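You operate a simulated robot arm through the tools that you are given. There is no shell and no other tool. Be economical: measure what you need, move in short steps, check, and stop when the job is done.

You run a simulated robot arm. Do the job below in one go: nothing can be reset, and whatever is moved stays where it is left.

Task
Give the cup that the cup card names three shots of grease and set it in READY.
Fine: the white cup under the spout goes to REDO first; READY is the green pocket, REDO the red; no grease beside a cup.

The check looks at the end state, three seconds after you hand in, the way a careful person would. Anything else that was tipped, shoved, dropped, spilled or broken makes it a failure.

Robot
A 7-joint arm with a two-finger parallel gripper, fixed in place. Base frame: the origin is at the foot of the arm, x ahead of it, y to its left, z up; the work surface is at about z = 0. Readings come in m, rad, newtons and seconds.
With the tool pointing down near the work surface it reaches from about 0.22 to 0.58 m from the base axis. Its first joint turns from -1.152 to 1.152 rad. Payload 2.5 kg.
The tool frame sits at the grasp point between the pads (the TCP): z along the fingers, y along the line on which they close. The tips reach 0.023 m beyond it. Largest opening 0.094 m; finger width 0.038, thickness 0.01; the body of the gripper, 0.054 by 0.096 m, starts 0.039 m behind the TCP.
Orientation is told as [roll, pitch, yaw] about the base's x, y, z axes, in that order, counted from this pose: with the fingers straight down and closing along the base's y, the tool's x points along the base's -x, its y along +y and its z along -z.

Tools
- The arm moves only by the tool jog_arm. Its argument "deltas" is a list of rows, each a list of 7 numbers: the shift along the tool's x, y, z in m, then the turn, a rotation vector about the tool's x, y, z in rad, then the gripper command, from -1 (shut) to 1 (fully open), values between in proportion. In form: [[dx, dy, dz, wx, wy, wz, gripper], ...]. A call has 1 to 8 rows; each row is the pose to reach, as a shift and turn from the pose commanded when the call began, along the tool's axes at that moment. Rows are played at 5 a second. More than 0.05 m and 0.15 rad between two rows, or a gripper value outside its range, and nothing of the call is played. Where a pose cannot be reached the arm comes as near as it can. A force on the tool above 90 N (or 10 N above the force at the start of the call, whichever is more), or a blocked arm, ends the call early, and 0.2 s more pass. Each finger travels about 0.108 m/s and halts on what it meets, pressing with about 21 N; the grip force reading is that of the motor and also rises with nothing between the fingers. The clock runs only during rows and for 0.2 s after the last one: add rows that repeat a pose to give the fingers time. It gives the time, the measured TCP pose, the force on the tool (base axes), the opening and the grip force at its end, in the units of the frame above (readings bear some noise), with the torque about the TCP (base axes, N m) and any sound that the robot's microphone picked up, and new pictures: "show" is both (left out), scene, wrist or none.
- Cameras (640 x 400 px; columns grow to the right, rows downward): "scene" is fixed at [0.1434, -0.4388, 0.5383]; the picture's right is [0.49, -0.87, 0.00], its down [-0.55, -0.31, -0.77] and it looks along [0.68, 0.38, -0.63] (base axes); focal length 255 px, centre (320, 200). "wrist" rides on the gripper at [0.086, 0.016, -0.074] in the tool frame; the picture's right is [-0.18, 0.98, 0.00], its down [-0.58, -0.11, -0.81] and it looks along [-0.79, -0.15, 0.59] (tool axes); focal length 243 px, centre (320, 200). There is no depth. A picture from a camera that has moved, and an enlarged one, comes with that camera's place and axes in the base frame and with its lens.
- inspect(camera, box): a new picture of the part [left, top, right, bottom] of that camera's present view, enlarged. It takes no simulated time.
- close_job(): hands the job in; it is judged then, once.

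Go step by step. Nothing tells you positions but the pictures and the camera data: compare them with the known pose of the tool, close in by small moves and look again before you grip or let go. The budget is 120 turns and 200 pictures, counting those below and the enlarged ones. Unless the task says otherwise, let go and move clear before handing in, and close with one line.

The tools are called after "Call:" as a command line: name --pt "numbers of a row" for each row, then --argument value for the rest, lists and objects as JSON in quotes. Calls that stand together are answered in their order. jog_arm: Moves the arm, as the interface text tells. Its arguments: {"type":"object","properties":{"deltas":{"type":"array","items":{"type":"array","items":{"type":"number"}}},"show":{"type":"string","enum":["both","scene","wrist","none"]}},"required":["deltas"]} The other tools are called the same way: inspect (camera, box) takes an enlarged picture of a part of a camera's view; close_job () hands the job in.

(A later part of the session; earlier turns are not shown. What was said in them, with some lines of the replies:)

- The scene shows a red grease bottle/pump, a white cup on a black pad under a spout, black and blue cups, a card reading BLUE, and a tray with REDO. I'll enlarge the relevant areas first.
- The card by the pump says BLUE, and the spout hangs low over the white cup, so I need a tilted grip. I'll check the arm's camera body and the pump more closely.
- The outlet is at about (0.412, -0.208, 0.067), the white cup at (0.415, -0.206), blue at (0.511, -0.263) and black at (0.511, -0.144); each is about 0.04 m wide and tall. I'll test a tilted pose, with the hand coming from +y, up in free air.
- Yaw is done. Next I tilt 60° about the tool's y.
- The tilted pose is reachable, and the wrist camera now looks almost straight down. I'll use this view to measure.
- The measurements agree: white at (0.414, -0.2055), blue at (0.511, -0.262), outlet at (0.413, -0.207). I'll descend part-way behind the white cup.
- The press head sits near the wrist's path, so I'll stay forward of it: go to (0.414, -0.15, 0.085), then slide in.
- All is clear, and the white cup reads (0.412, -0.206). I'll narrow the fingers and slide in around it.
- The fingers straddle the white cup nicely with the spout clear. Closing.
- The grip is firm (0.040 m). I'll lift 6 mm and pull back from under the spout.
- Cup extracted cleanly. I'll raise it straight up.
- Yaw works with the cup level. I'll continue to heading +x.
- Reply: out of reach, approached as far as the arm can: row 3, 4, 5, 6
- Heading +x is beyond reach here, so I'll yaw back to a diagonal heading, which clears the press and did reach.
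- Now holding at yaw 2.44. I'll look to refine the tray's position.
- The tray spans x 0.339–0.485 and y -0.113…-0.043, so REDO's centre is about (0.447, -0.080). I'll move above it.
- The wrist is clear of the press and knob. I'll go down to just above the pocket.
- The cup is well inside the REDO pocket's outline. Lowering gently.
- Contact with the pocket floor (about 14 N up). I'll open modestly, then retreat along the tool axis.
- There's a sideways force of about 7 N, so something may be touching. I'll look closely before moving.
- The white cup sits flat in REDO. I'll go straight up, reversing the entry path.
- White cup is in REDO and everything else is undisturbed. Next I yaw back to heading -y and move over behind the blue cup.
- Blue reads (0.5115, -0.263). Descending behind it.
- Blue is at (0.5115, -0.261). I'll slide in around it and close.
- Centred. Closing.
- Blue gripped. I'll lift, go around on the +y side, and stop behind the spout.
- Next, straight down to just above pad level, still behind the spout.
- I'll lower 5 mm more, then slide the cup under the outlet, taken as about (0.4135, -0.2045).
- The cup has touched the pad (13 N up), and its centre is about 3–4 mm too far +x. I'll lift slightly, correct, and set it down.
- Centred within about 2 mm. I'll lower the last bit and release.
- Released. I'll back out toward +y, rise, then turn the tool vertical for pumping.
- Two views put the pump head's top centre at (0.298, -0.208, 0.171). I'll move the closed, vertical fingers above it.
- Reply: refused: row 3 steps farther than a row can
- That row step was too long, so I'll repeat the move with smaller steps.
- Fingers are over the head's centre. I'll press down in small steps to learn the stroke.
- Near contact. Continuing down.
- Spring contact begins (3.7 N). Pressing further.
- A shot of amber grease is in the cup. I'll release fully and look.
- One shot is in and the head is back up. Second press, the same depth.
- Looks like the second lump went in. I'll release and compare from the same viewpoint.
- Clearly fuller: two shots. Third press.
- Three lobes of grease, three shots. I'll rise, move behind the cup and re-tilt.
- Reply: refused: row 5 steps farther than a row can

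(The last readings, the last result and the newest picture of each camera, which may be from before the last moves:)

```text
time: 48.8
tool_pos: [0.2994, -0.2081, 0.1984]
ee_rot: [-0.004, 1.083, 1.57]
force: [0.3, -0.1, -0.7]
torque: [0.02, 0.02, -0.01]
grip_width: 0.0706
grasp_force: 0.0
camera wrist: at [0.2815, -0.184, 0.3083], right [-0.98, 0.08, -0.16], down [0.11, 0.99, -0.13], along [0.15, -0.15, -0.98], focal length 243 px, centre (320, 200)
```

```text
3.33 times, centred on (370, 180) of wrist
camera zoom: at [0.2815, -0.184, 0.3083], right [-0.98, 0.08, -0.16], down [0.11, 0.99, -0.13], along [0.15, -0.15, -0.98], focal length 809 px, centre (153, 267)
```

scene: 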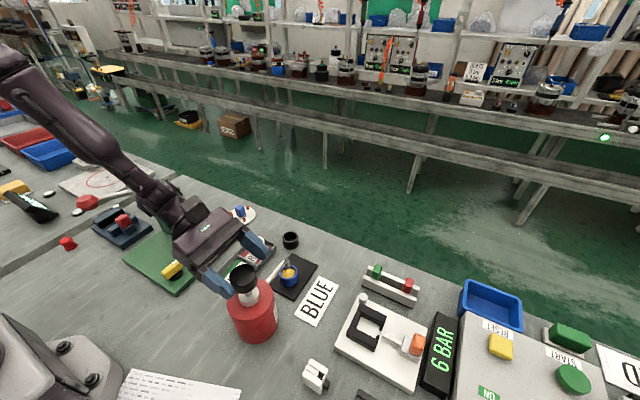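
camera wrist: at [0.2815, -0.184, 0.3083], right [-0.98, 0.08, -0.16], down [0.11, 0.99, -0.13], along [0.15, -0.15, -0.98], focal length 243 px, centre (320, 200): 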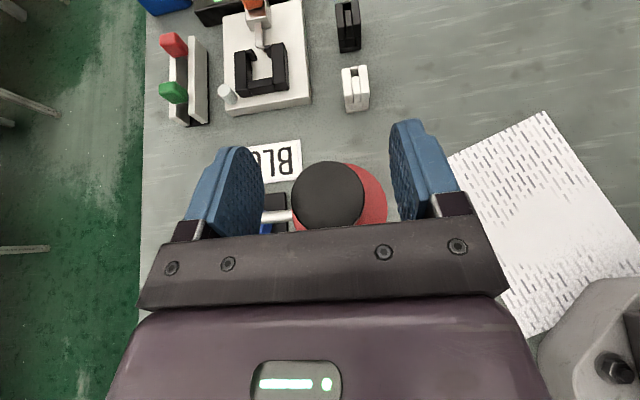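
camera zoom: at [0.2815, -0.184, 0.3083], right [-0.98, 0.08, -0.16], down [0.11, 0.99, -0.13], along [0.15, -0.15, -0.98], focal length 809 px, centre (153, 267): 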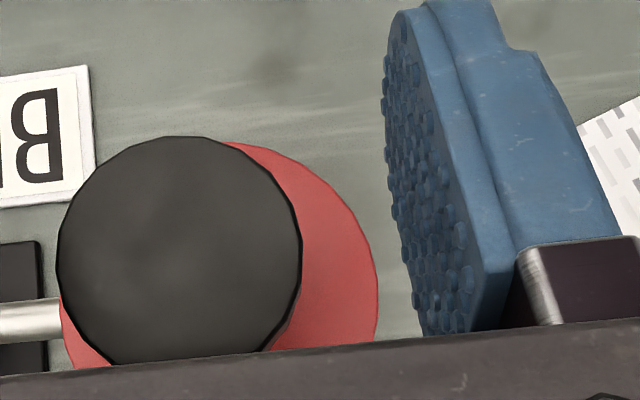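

The first move was refused, so the tilt ran beside the pump head, luckily without contact; I won't batch dependent calls again. Now straight up and across.

Call:
jog_arm --pt "0.0397 0 -0.0212 0 0 0 0.5" --pt "0.0838 0 -0.0447 0 0 0 0.5" --pt "0.0748 -0.0382 -0.0615 0 0 0 0.5" --pt "0.0659 -0.0764 -0.0782 0 0 0 0.5" --pt "0.057 -0.1146 -0.095 0 0 0 0.5" --pt "0.057 -0.1146 -0.095 0 0 0 0.5"

```text
time: 50.2
tool_pos: [0.4143, -0.1489, 0.2953]
ee_rot: [0.001, 1.078, 1.576]
force: [0.1, 0.0, 0.0]
torque: [0.03, 0.04, -0.01]
grip_width: 0.0706
grasp_force: 0.1
camera wrist: at [0.3971, -0.1257, 0.4045], right [-0.98, 0.08, -0.16], down [0.11, 0.99, -0.13], along [0.15, -0.15, -0.98], focal length 243 px, centre (320, 200)
```

scene: 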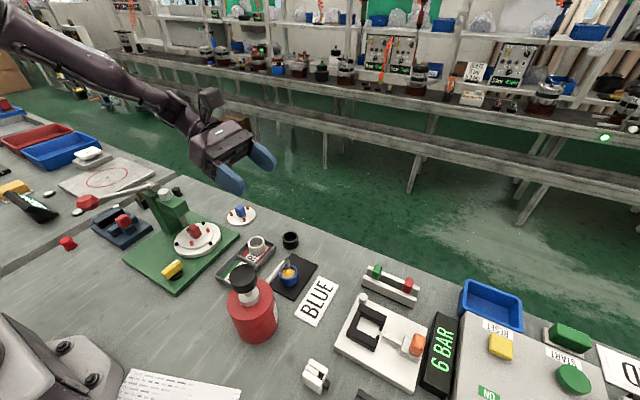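
wrist: 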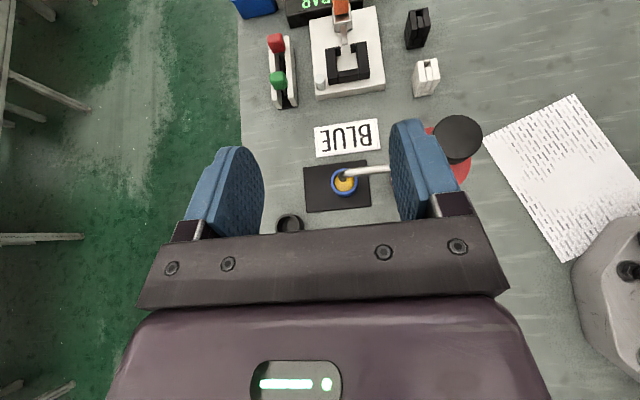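

Now down to the pre-insert position behind the cup.

Call:
jog_arm --pt "-0.036 0 0.0217 0 0 0 0.5" --pt "-0.072 0 0.0434 0 0 0 0.5" --pt "-0.108 0 0.0652 0 0 0 0.5" --pt "-0.144 0 0.0869 0 0 0 0.5" --pt "-0.18 0 0.1086 0 0 0 0.5" --pt "-0.18 0 0.1086 0 0 0 0.5"

```text
time: 51.6
tool_pos: [0.4136, -0.1611, 0.0855]
ee_rot: [-0.003, 1.08, 1.571]
force: [-0.5, 0.1, -0.8]
torque: [-0.03, 0.01, 0.01]
grip_width: 0.0705
grasp_force: 0.0
camera wrist: at [0.3962, -0.1374, 0.1949], right [-0.98, 0.08, -0.16], down [0.11, 0.99, -0.13], along [0.15, -0.15, -0.98], focal length 243 px, centre (320, 200)
```

scene: 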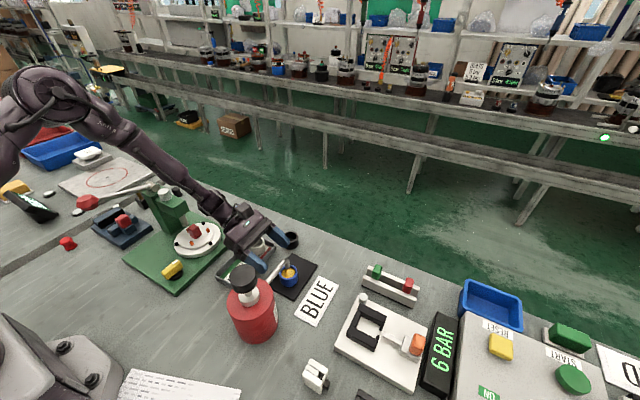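
wrist: 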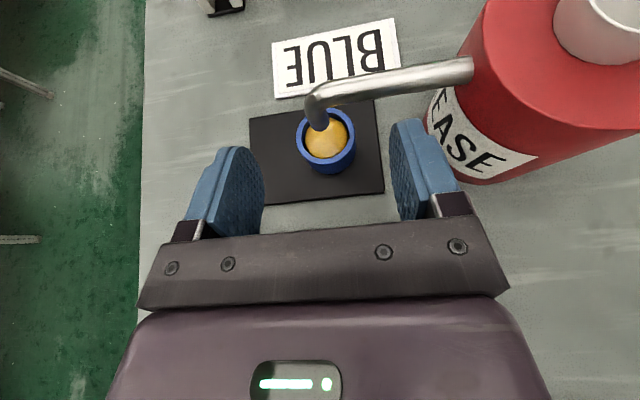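

Call:
jog_arm --pt "-0.0075 0 0.018 0 0 0 0.5" --pt "-0.0093 0 0.0452 0 0 0 0.5" --pt "-0.0093 0 0.0452 0 0 0 0.5" --show "wrist"

```text
time: 52.4
tool_pos: [0.4131, -0.1971, 0.0523]
ee_rot: [-0.001, 1.081, 1.572]
force: [0.0, 0.7, 0.2]
torque: [0.01, -0.01, 0.0]
grip_width: 0.0705
grasp_force: 0.0
camera wrist: at [0.3953, -0.1734, 0.1642], right [-0.98, 0.08, -0.16], down [0.11, 0.99, -0.13], along [0.15, -0.15, -0.98], focal length 243 px, centre (320, 200)
```

wrist: 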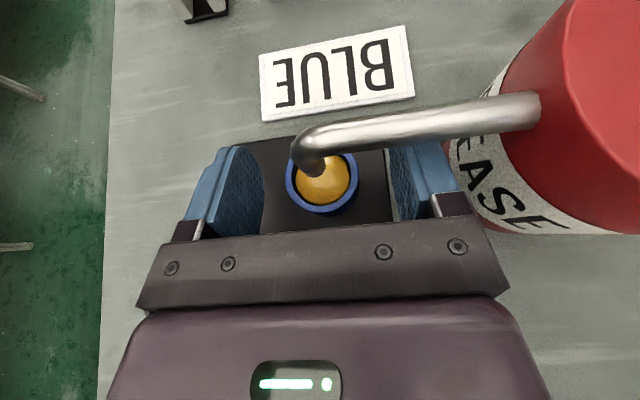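

I'll raise 2 mm and close on the filled cup.

Call:
jog_arm --pt "0.0018 0 -0.0009 0 0 0 0.2" --pt "0.0018 0 -0.0009 0 0 0 -0.2" --pt "0.0018 0 -0.0009 0 0 0 -0.6" --pt "0.0018 0 -0.0009 0 0 0 -0.6" --show "wrist"

```text
time: 53.4
tool_pos: [0.4133, -0.1972, 0.0564]
ee_rot: [-0.001, 1.082, 1.573]
force: [0.7, 0.5, 0.0]
torque: [-0.01, -0.02, -0.04]
grip_width: 0.0407
grasp_force: 21.1
camera wrist: at [0.3957, -0.1732, 0.1665], right [-0.98, 0.08, -0.16], down [0.11, 0.99, -0.13], along [0.15, -0.15, -0.98], focal length 243 px, centre (320, 200)
```

wrist: 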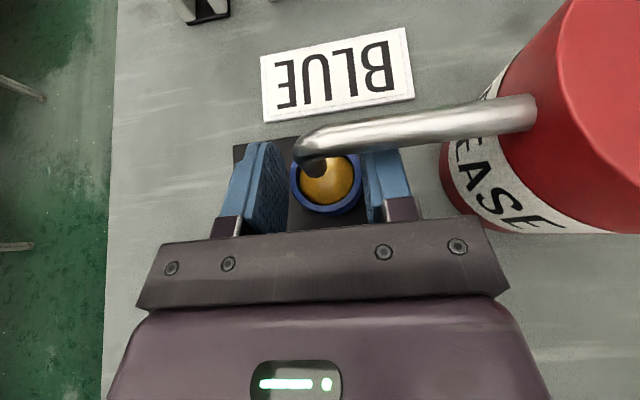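

Gripped. I'll lift 3 mm and pull back gently.

Call:
jog_arm --pt "0.0026 0 -0.0014 0 0 0 -0.6" --pt "-0.0021 0 -0.0102 0 0 0 -0.6" --pt "-0.0068 0 -0.0191 0 0 0 -0.6" --pt "-0.0115 0 -0.0279 0 0 0 -0.6" --pt "-0.0162 0 -0.0367 0 0 0 -0.6" --pt "-0.0162 0 -0.0367 0 0 0 -0.6"

Call:
inspect --camera "wrist" --box '[200, 40, 440, 240]'

```text
time: 54.8
tool_pos: [0.4136, -0.1561, 0.0585]
ee_rot: [-0.001, 1.081, 1.572]
force: [-0.3, 0.4, -0.5]
torque: [-0.01, 0.01, -0.02]
grip_width: 0.0405
grasp_force: 20.7
camera wrist: at [0.3953, -0.1331, 0.1687], right [-0.98, 0.08, -0.16], down [0.11, 0.99, -0.13], along [0.15, -0.15, -0.98], focal length 243 px, centre (320, 200)
```

scene: 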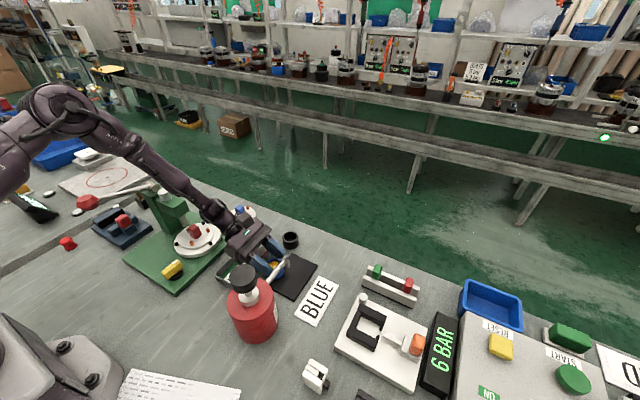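
wrist: 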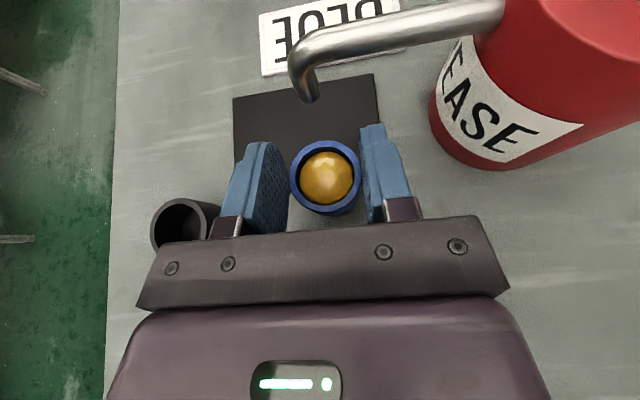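

```text
2.00 times, centred on (320, 140) of wrist
camera zoom: at [0.3953, -0.1331, 0.1687], right [-0.98, 0.08, -0.16], down [0.11, 0.99, -0.13], along [0.15, -0.15, -0.98], focal length 485 px, centre (320, 320)
```

zoom: 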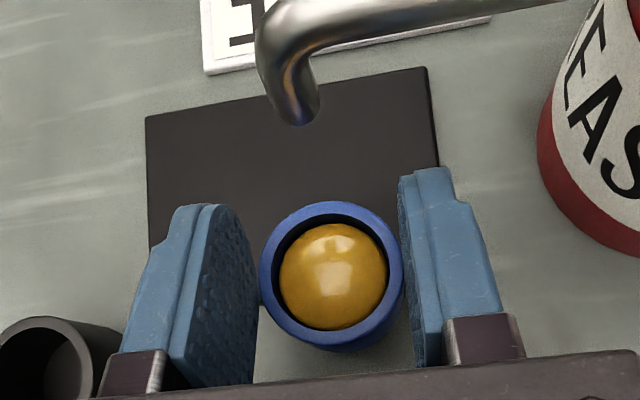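

Clean: no grease on the pad or rim. Up, then a partial yaw.

Call:
jog_arm --pt "0.0353 0 -0.0188 0 0 0 -0.6" --pt "0.0706 0 -0.0377 0 0 0 -0.6" --pt "0.1058 0 -0.0565 0 0 0 -0.6" --pt "0.1411 0 -0.0754 0 0 0 -0.6" --pt "0.1764 0 -0.0942 0 0 0 -0.6" --pt "0.1764 0 -0.0942 0 0 0 -0.6" --show "none"

```text
time: 56.2
tool_pos: [0.4104, -0.1573, 0.2569]
ee_rot: [0.0, 1.077, 1.572]
force: [0.6, 0.5, -1.2]
torque: [0.0, -0.01, 0.0]
grip_width: 0.0407
grasp_force: 21.2
```

Call:
jog_arm --pt "-0.0077 0.0078 -0.0144 0.1021 0 -0.0545 -0.6" --pt "-0.0153 0.0156 -0.0287 0.2043 0 -0.1091 -0.6" --pt "-0.023 0.0234 -0.0431 0.3064 0 -0.1636 -0.6" --pt "-0.0306 0.0312 -0.0574 0.4086 0 -0.2182 -0.6" --pt "-0.0383 0.039 -0.0718 0.5107 0 -0.2727 -0.6" --pt "-0.0383 0.039 -0.0718 0.5107 0 -0.2727 -0.6"

Call:
inspect --camera "scene" --box '[130, 180, 330, 320]'

```text
time: 57.6
tool_pos: [0.3745, -0.0745, 0.26]
ee_rot: [-0.003, 1.08, 2.152]
force: [0.2, 0.0, -0.2]
torque: [0.01, -0.01, -0.02]
grip_width: 0.0409
grasp_force: 20.8
camera wrist: at [0.3452, -0.0652, 0.3696], right [-0.87, -0.47, -0.16], down [-0.45, 0.88, -0.13], along [0.21, -0.04, -0.98], focal length 243 px, centre (320, 200)
```

scene: 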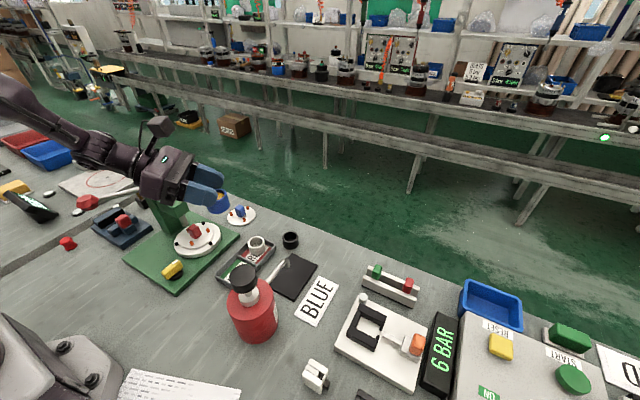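
wrist: 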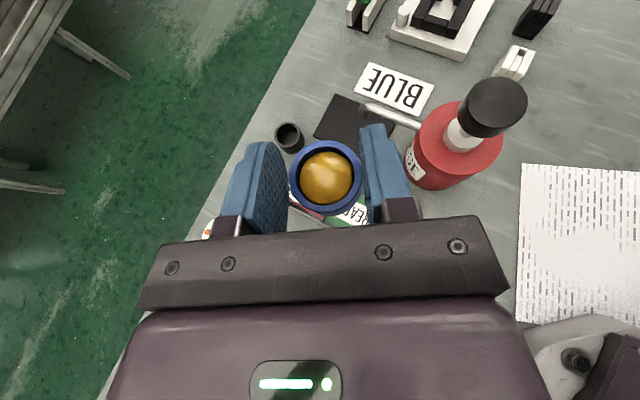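

```text
2.86 times, centred on (230, 250) of scene
camera zoom: at [0.1434, -0.4387, 0.5383], right [0.49, -0.87, 0.0], down [-0.55, -0.31, -0.77], along [0.68, 0.38, -0.63], focal length 729 px, centre (577, 57)
```

zoom: 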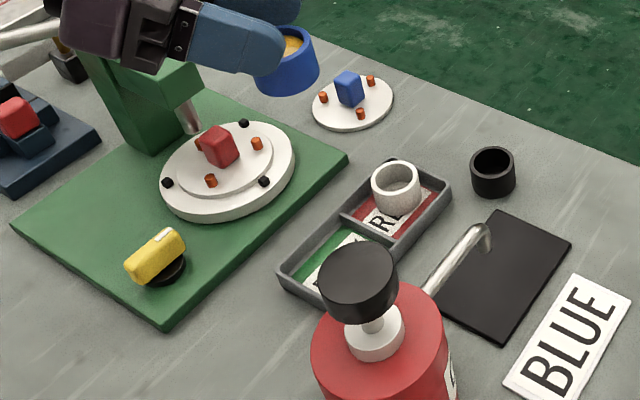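

Reachable. Descending part-way to check clearances.

Call:
jog_arm --pt "-0.0353 0 0.0188 0 0 0 -0.6" --pt "-0.0706 0 0.0377 0 0 0 -0.6" --pt "-0.1058 0 0.0565 0 0 0 -0.6" --pt "-0.1323 0 0.0707 0 0 0 -0.6" --pt "-0.1323 0 0.0707 0 0 0 -0.6"

Call:
inspect --camera "scene" --box '[110, 140, 310, 300]'

Call:
inspect --camera "wrist" --box '[200, 80, 480, 240]'

```text
time: 58.8
tool_pos: [0.3745, -0.0747, 0.1067]
ee_rot: [-0.002, 1.081, 2.148]
force: [1.1, -0.3, 0.7]
torque: [0.04, 0.0, 0.02]
grip_width: 0.0408
grasp_force: 20.4
camera wrist: at [0.3452, -0.0648, 0.2183], right [-0.87, -0.47, -0.16], down [-0.45, 0.88, -0.13], along [0.21, -0.04, -0.98], focal length 243 px, centre (320, 200)
```

scene: 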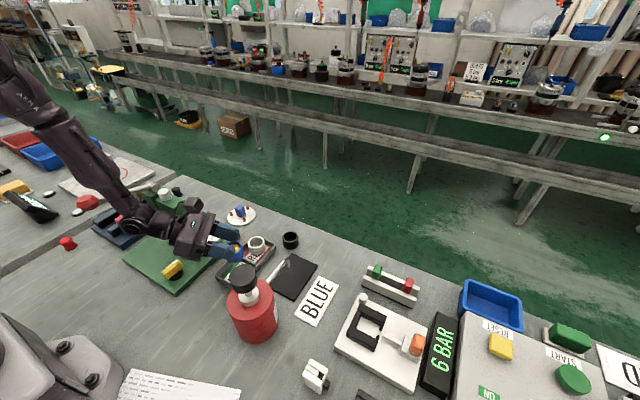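
wrist: 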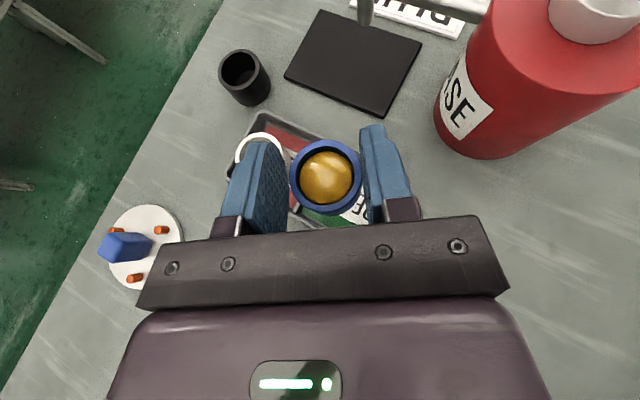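

```text
2.50 times, centred on (210, 220) of scene
camera zoom: at [0.1434, -0.4388, 0.5383], right [0.49, -0.87, 0.0], down [-0.55, -0.31, -0.77], along [0.68, 0.38, -0.63], focal length 638 px, centre (595, 150)
```

zoom: 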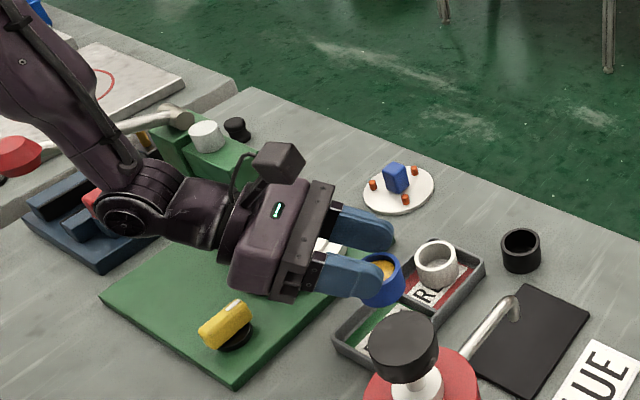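

```text
2.29 times, centred on (340, 160) of wrist
camera zoom: at [0.3452, -0.0648, 0.2183], right [-0.87, -0.47, -0.16], down [-0.45, 0.88, -0.13], along [0.21, -0.04, -0.98], focal length 555 px, centre (274, 291)
```

zoom: 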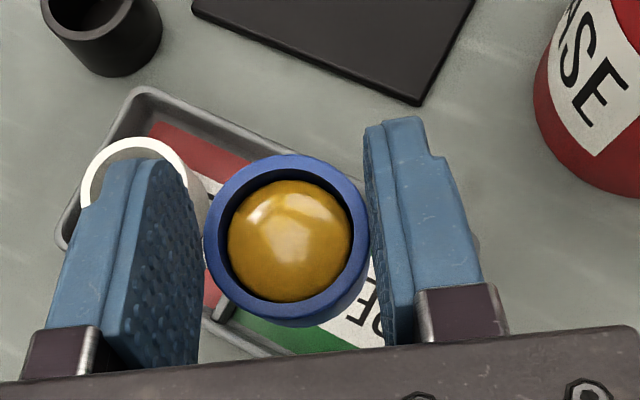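

Clear. I'll shift 6 mm toward -x to keep away from the white cup and go down to just over the pocket.

Call:
jog_arm --pt "-0.0016 0.005 -0.0029 0 0 0 -0.6" --pt "-0.02 0.005 0.007 0 0 0 -0.6" --pt "-0.0369 0.005 0.0159 0 0 0 -0.6" --pt "-0.0369 0.005 0.0159 0 0 0 -0.6"

Call:
inspect --camera "scene" --box '[170, 200, 310, 300]'

Call:
inspect --camera "wrist" --box '[200, 80, 480, 240]'

```text
time: 59.8
tool_pos: [0.3672, -0.0763, 0.0697]
ee_rot: [-0.004, 1.081, 2.151]
force: [0.3, 0.5, 0.3]
torque: [0.0, 0.03, 0.02]
grip_width: 0.0405
grasp_force: 20.9
camera wrist: at [0.3389, -0.066, 0.1792], right [-0.87, -0.47, -0.16], down [-0.45, 0.88, -0.13], along [0.21, -0.04, -0.98], focal length 243 px, centre (320, 200)
```

scene: 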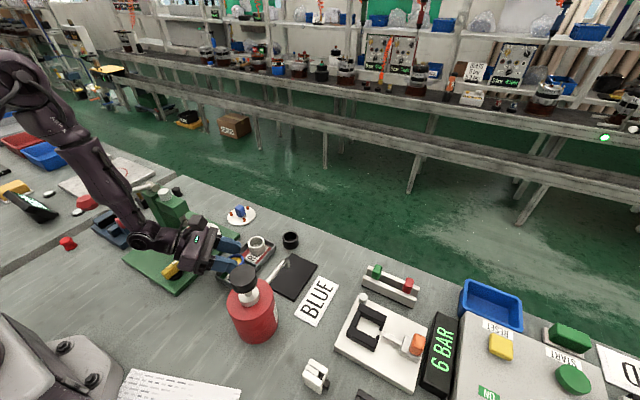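
wrist: 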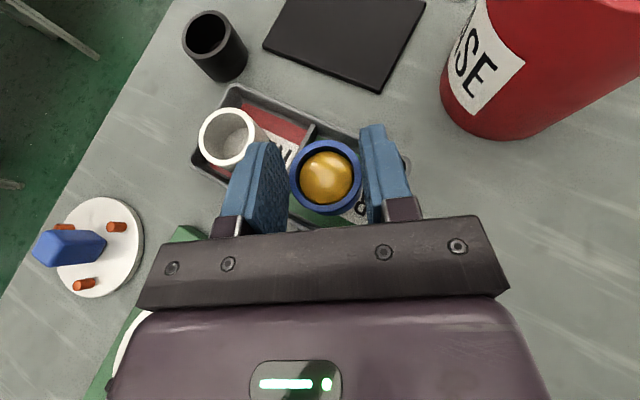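

```text
4.00 times, centred on (240, 250) of scene
camera zoom: at [0.1434, -0.4388, 0.5383], right [0.49, -0.87, 0.0], down [-0.55, -0.31, -0.77], along [0.68, 0.38, -0.63], focal length 1021 px, centre (640, 0)
```

zoom: 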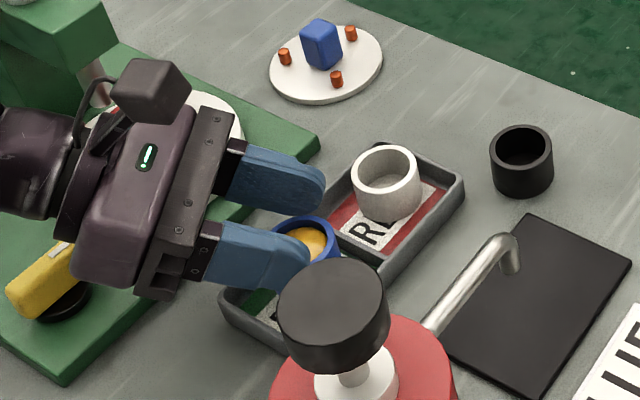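

```text
2.29 times, centred on (340, 160) of wrist
camera zoom: at [0.3389, -0.066, 0.1792], right [-0.87, -0.47, -0.16], down [-0.45, 0.88, -0.13], along [0.21, -0.04, -0.98], focal length 555 px, centre (274, 291)
```

zoom: 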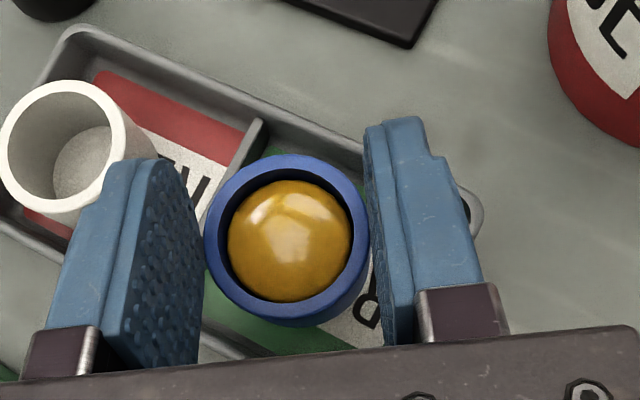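

Cup is over READY's centre, (0.3675, -0.082) against 0.3695, -0.081. Lowering gently.

Call:
jog_arm --pt "-0.0049 -0.001 0.0026 0 0 0 -0.6" --pt "-0.0097 -0.001 0.0052 0 0 0 -0.6" --pt "-0.0097 -0.001 0.0052 0 0 0 -0.6" --show "none"

```text
time: 60.6
tool_pos: [0.3692, -0.0764, 0.0579]
ee_rot: [-0.002, 1.081, 2.15]
force: [-0.1, -0.2, -0.5]
torque: [-0.03, -0.04, -0.01]
grip_width: 0.0409
grasp_force: 21.0
```

Call:
jog_arm --pt "-0.0009 0 0.0005 0 0 0 -0.6" --pt "-0.0018 0 0.0009 0 0 0 -0.6" --pt "-0.0018 0 0.0009 0 0 0 -0.6" --show "none"

```text
time: 61.4
tool_pos: [0.3689, -0.0748, 0.0568]
ee_rot: [-0.001, 1.08, 2.151]
force: [-0.1, 0.6, -0.2]
torque: [-0.02, 0.0, -0.01]
grip_width: 0.0407
grasp_force: 20.9
```

Call:
jog_arm --pt "-0.0009 0 0.0005 0 0 0 -0.6" --pt "-0.0018 0 0.0009 0 0 0 -0.6" --pt "-0.0018 0 0.0009 0 0 0 -0.6" --show "wrist"

Call:
inspect --camera "scene" --box '[200, 220, 280, 290]'

```text
time: 62.2
tool_pos: [0.3705, -0.0747, 0.0544]
ee_rot: [-0.003, 1.08, 2.149]
force: [-1.3, 1.4, 10.4]
torque: [0.04, 0.06, -0.01]
grip_width: 0.0406
grasp_force: 21.3
camera wrist: at [0.3407, -0.0646, 0.1649], right [-0.87, -0.47, -0.16], down [-0.45, 0.88, -0.13], along [0.21, -0.04, -0.98], focal length 243 px, centre (320, 200)
```

wrist: 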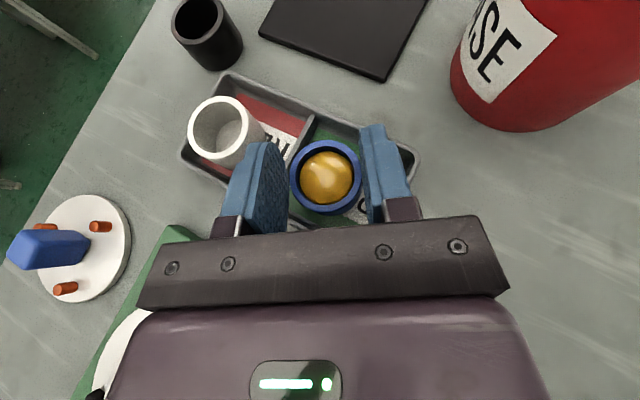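

```text
5.71 times, centred on (240, 255) of scene
camera zoom: at [0.1434, -0.4387, 0.5384], right [0.49, -0.87, 0.0], down [-0.55, -0.31, -0.77], along [0.68, 0.38, -0.63], focal length 1458 px, centre (777, -114)
```

zoom: 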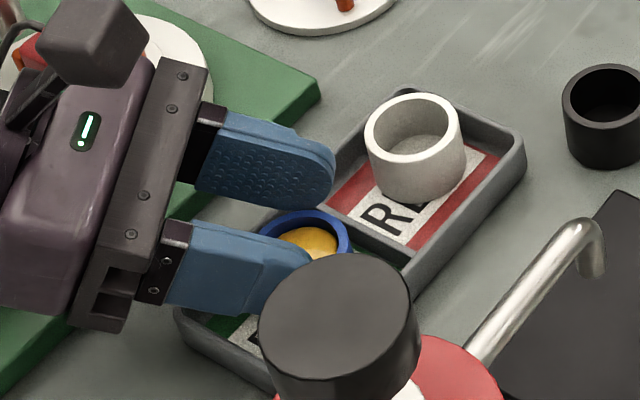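

Floor contact (10 N). I'll relieve, open slightly, and check.

Call:
jog_arm --pt "0.0009 0 -0.0005 0 0 0 -0.6" --pt "0.0009 0 -0.0005 0 0 0 -0.1" --pt "0.0009 0 -0.0005 0 0 0 0.1" --pt "0.0009 0 -0.0005 0 0 0 0.1" --show "wrist"

```text
time: 63.2
tool_pos: [0.3683, -0.0756, 0.0554]
ee_rot: [-0.002, 1.08, 2.151]
force: [0.1, 0.2, 1.5]
torque: [-0.04, 0.01, -0.03]
grip_width: 0.0516
grasp_force: 0.1
camera wrist: at [0.3407, -0.0645, 0.1655], right [-0.87, -0.47, -0.16], down [-0.45, 0.88, -0.13], along [0.21, -0.04, -0.98], focal length 243 px, centre (320, 200)
```

wrist: 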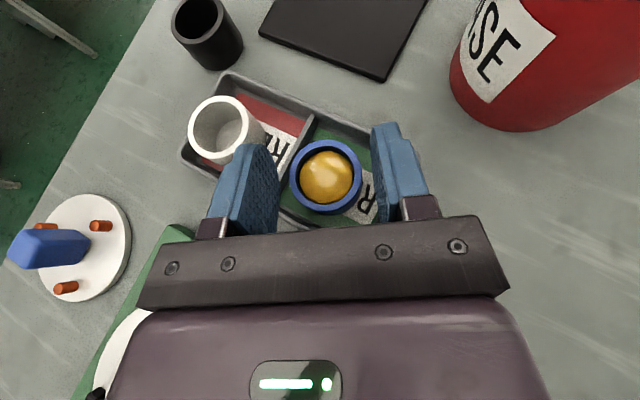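

Released with clearance on both sides. Going straight up.

Call:
jog_arm --pt "0.0106 0 -0.0057 0 0 0 0.1" --pt "0.0265 0 -0.0141 0 0 0 0.1" --pt "0.0529 0 -0.0283 0 0 0 0.1" --pt "0.0882 0 -0.0471 0 0 0 0.1" --pt "0.1235 0 -0.0659 0 0 0 0.1" --pt "0.1588 0 -0.0848 0 0 0 0.1" --pt "0.1852 0 -0.0989 0 0 0 0.1" --pt "0.1852 0 -0.0989 0 0 0 0.1"

Call:
inspect --camera "scene" --box '[130, 180, 330, 320]'

Call:
inspect --camera "wrist" --box '[240, 60, 480, 230]'

```text
time: 65.0
tool_pos: [0.3677, -0.0758, 0.2661]
ee_rot: [-0.004, 1.082, 2.152]
force: [-0.6, -0.1, 0.0]
torque: [0.01, 0.02, -0.01]
grip_width: 0.0516
grasp_force: 0.0
camera wrist: at [0.3388, -0.0648, 0.3762], right [-0.87, -0.47, -0.16], down [-0.45, 0.88, -0.13], along [0.21, -0.04, -0.98], focal length 243 px, centre (320, 200)
```

scene: 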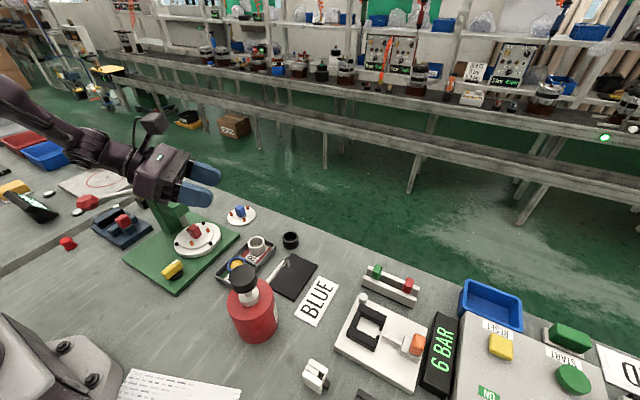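
wrist: 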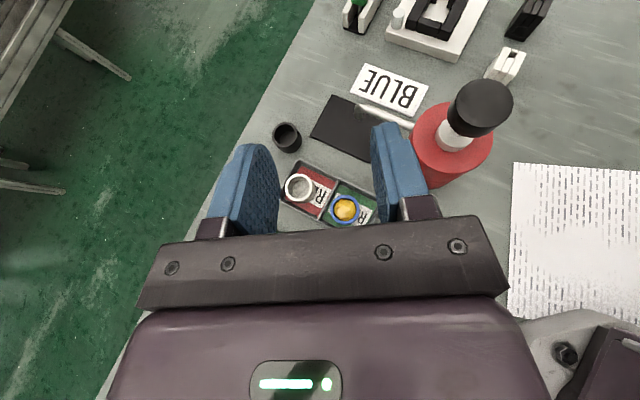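

```text
2.86 times, centred on (230, 250) of scene
camera zoom: at [0.1434, -0.4388, 0.5383], right [0.49, -0.87, 0.0], down [-0.55, -0.31, -0.77], along [0.68, 0.38, -0.63], focal length 729 px, centre (577, 57)
```

zoom: 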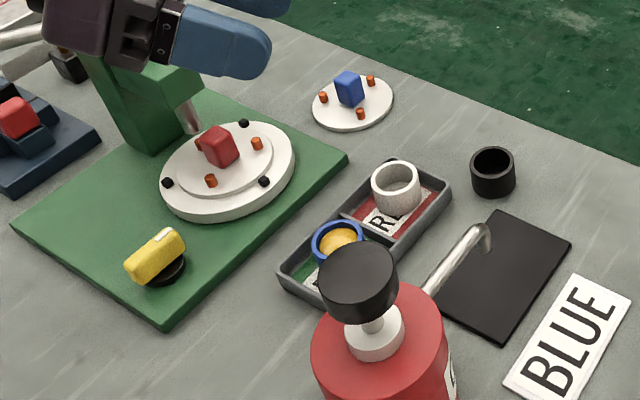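

```text
2.35 times, centred on (360, 145) of wrist
camera zoom: at [0.3388, -0.0648, 0.3762], right [-0.87, -0.47, -0.16], down [-0.45, 0.88, -0.13], along [0.21, -0.04, -0.98], focal length 571 px, centre (226, 329)
```

zoom: 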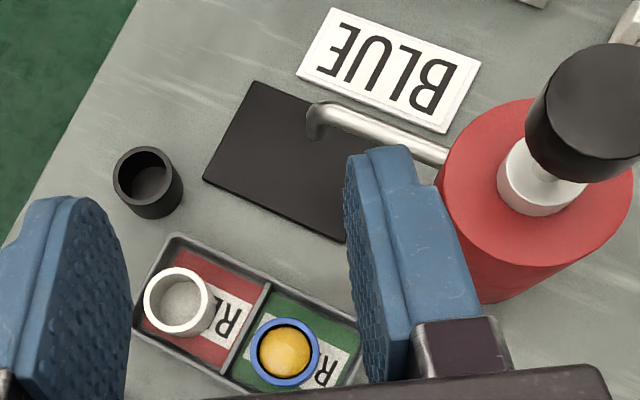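

Blue cup with three shots stands in READY, the white cup stands in REDO, the pad is clean and nothing else has moved. The arm is clear, so I'm handing in.

Call:
close_job

```text
The job is handed in.
```

The job is handed in: the blue cup has three shots of grease and stands in READY, the white cup is in REDO, and no grease shows beside a cup.
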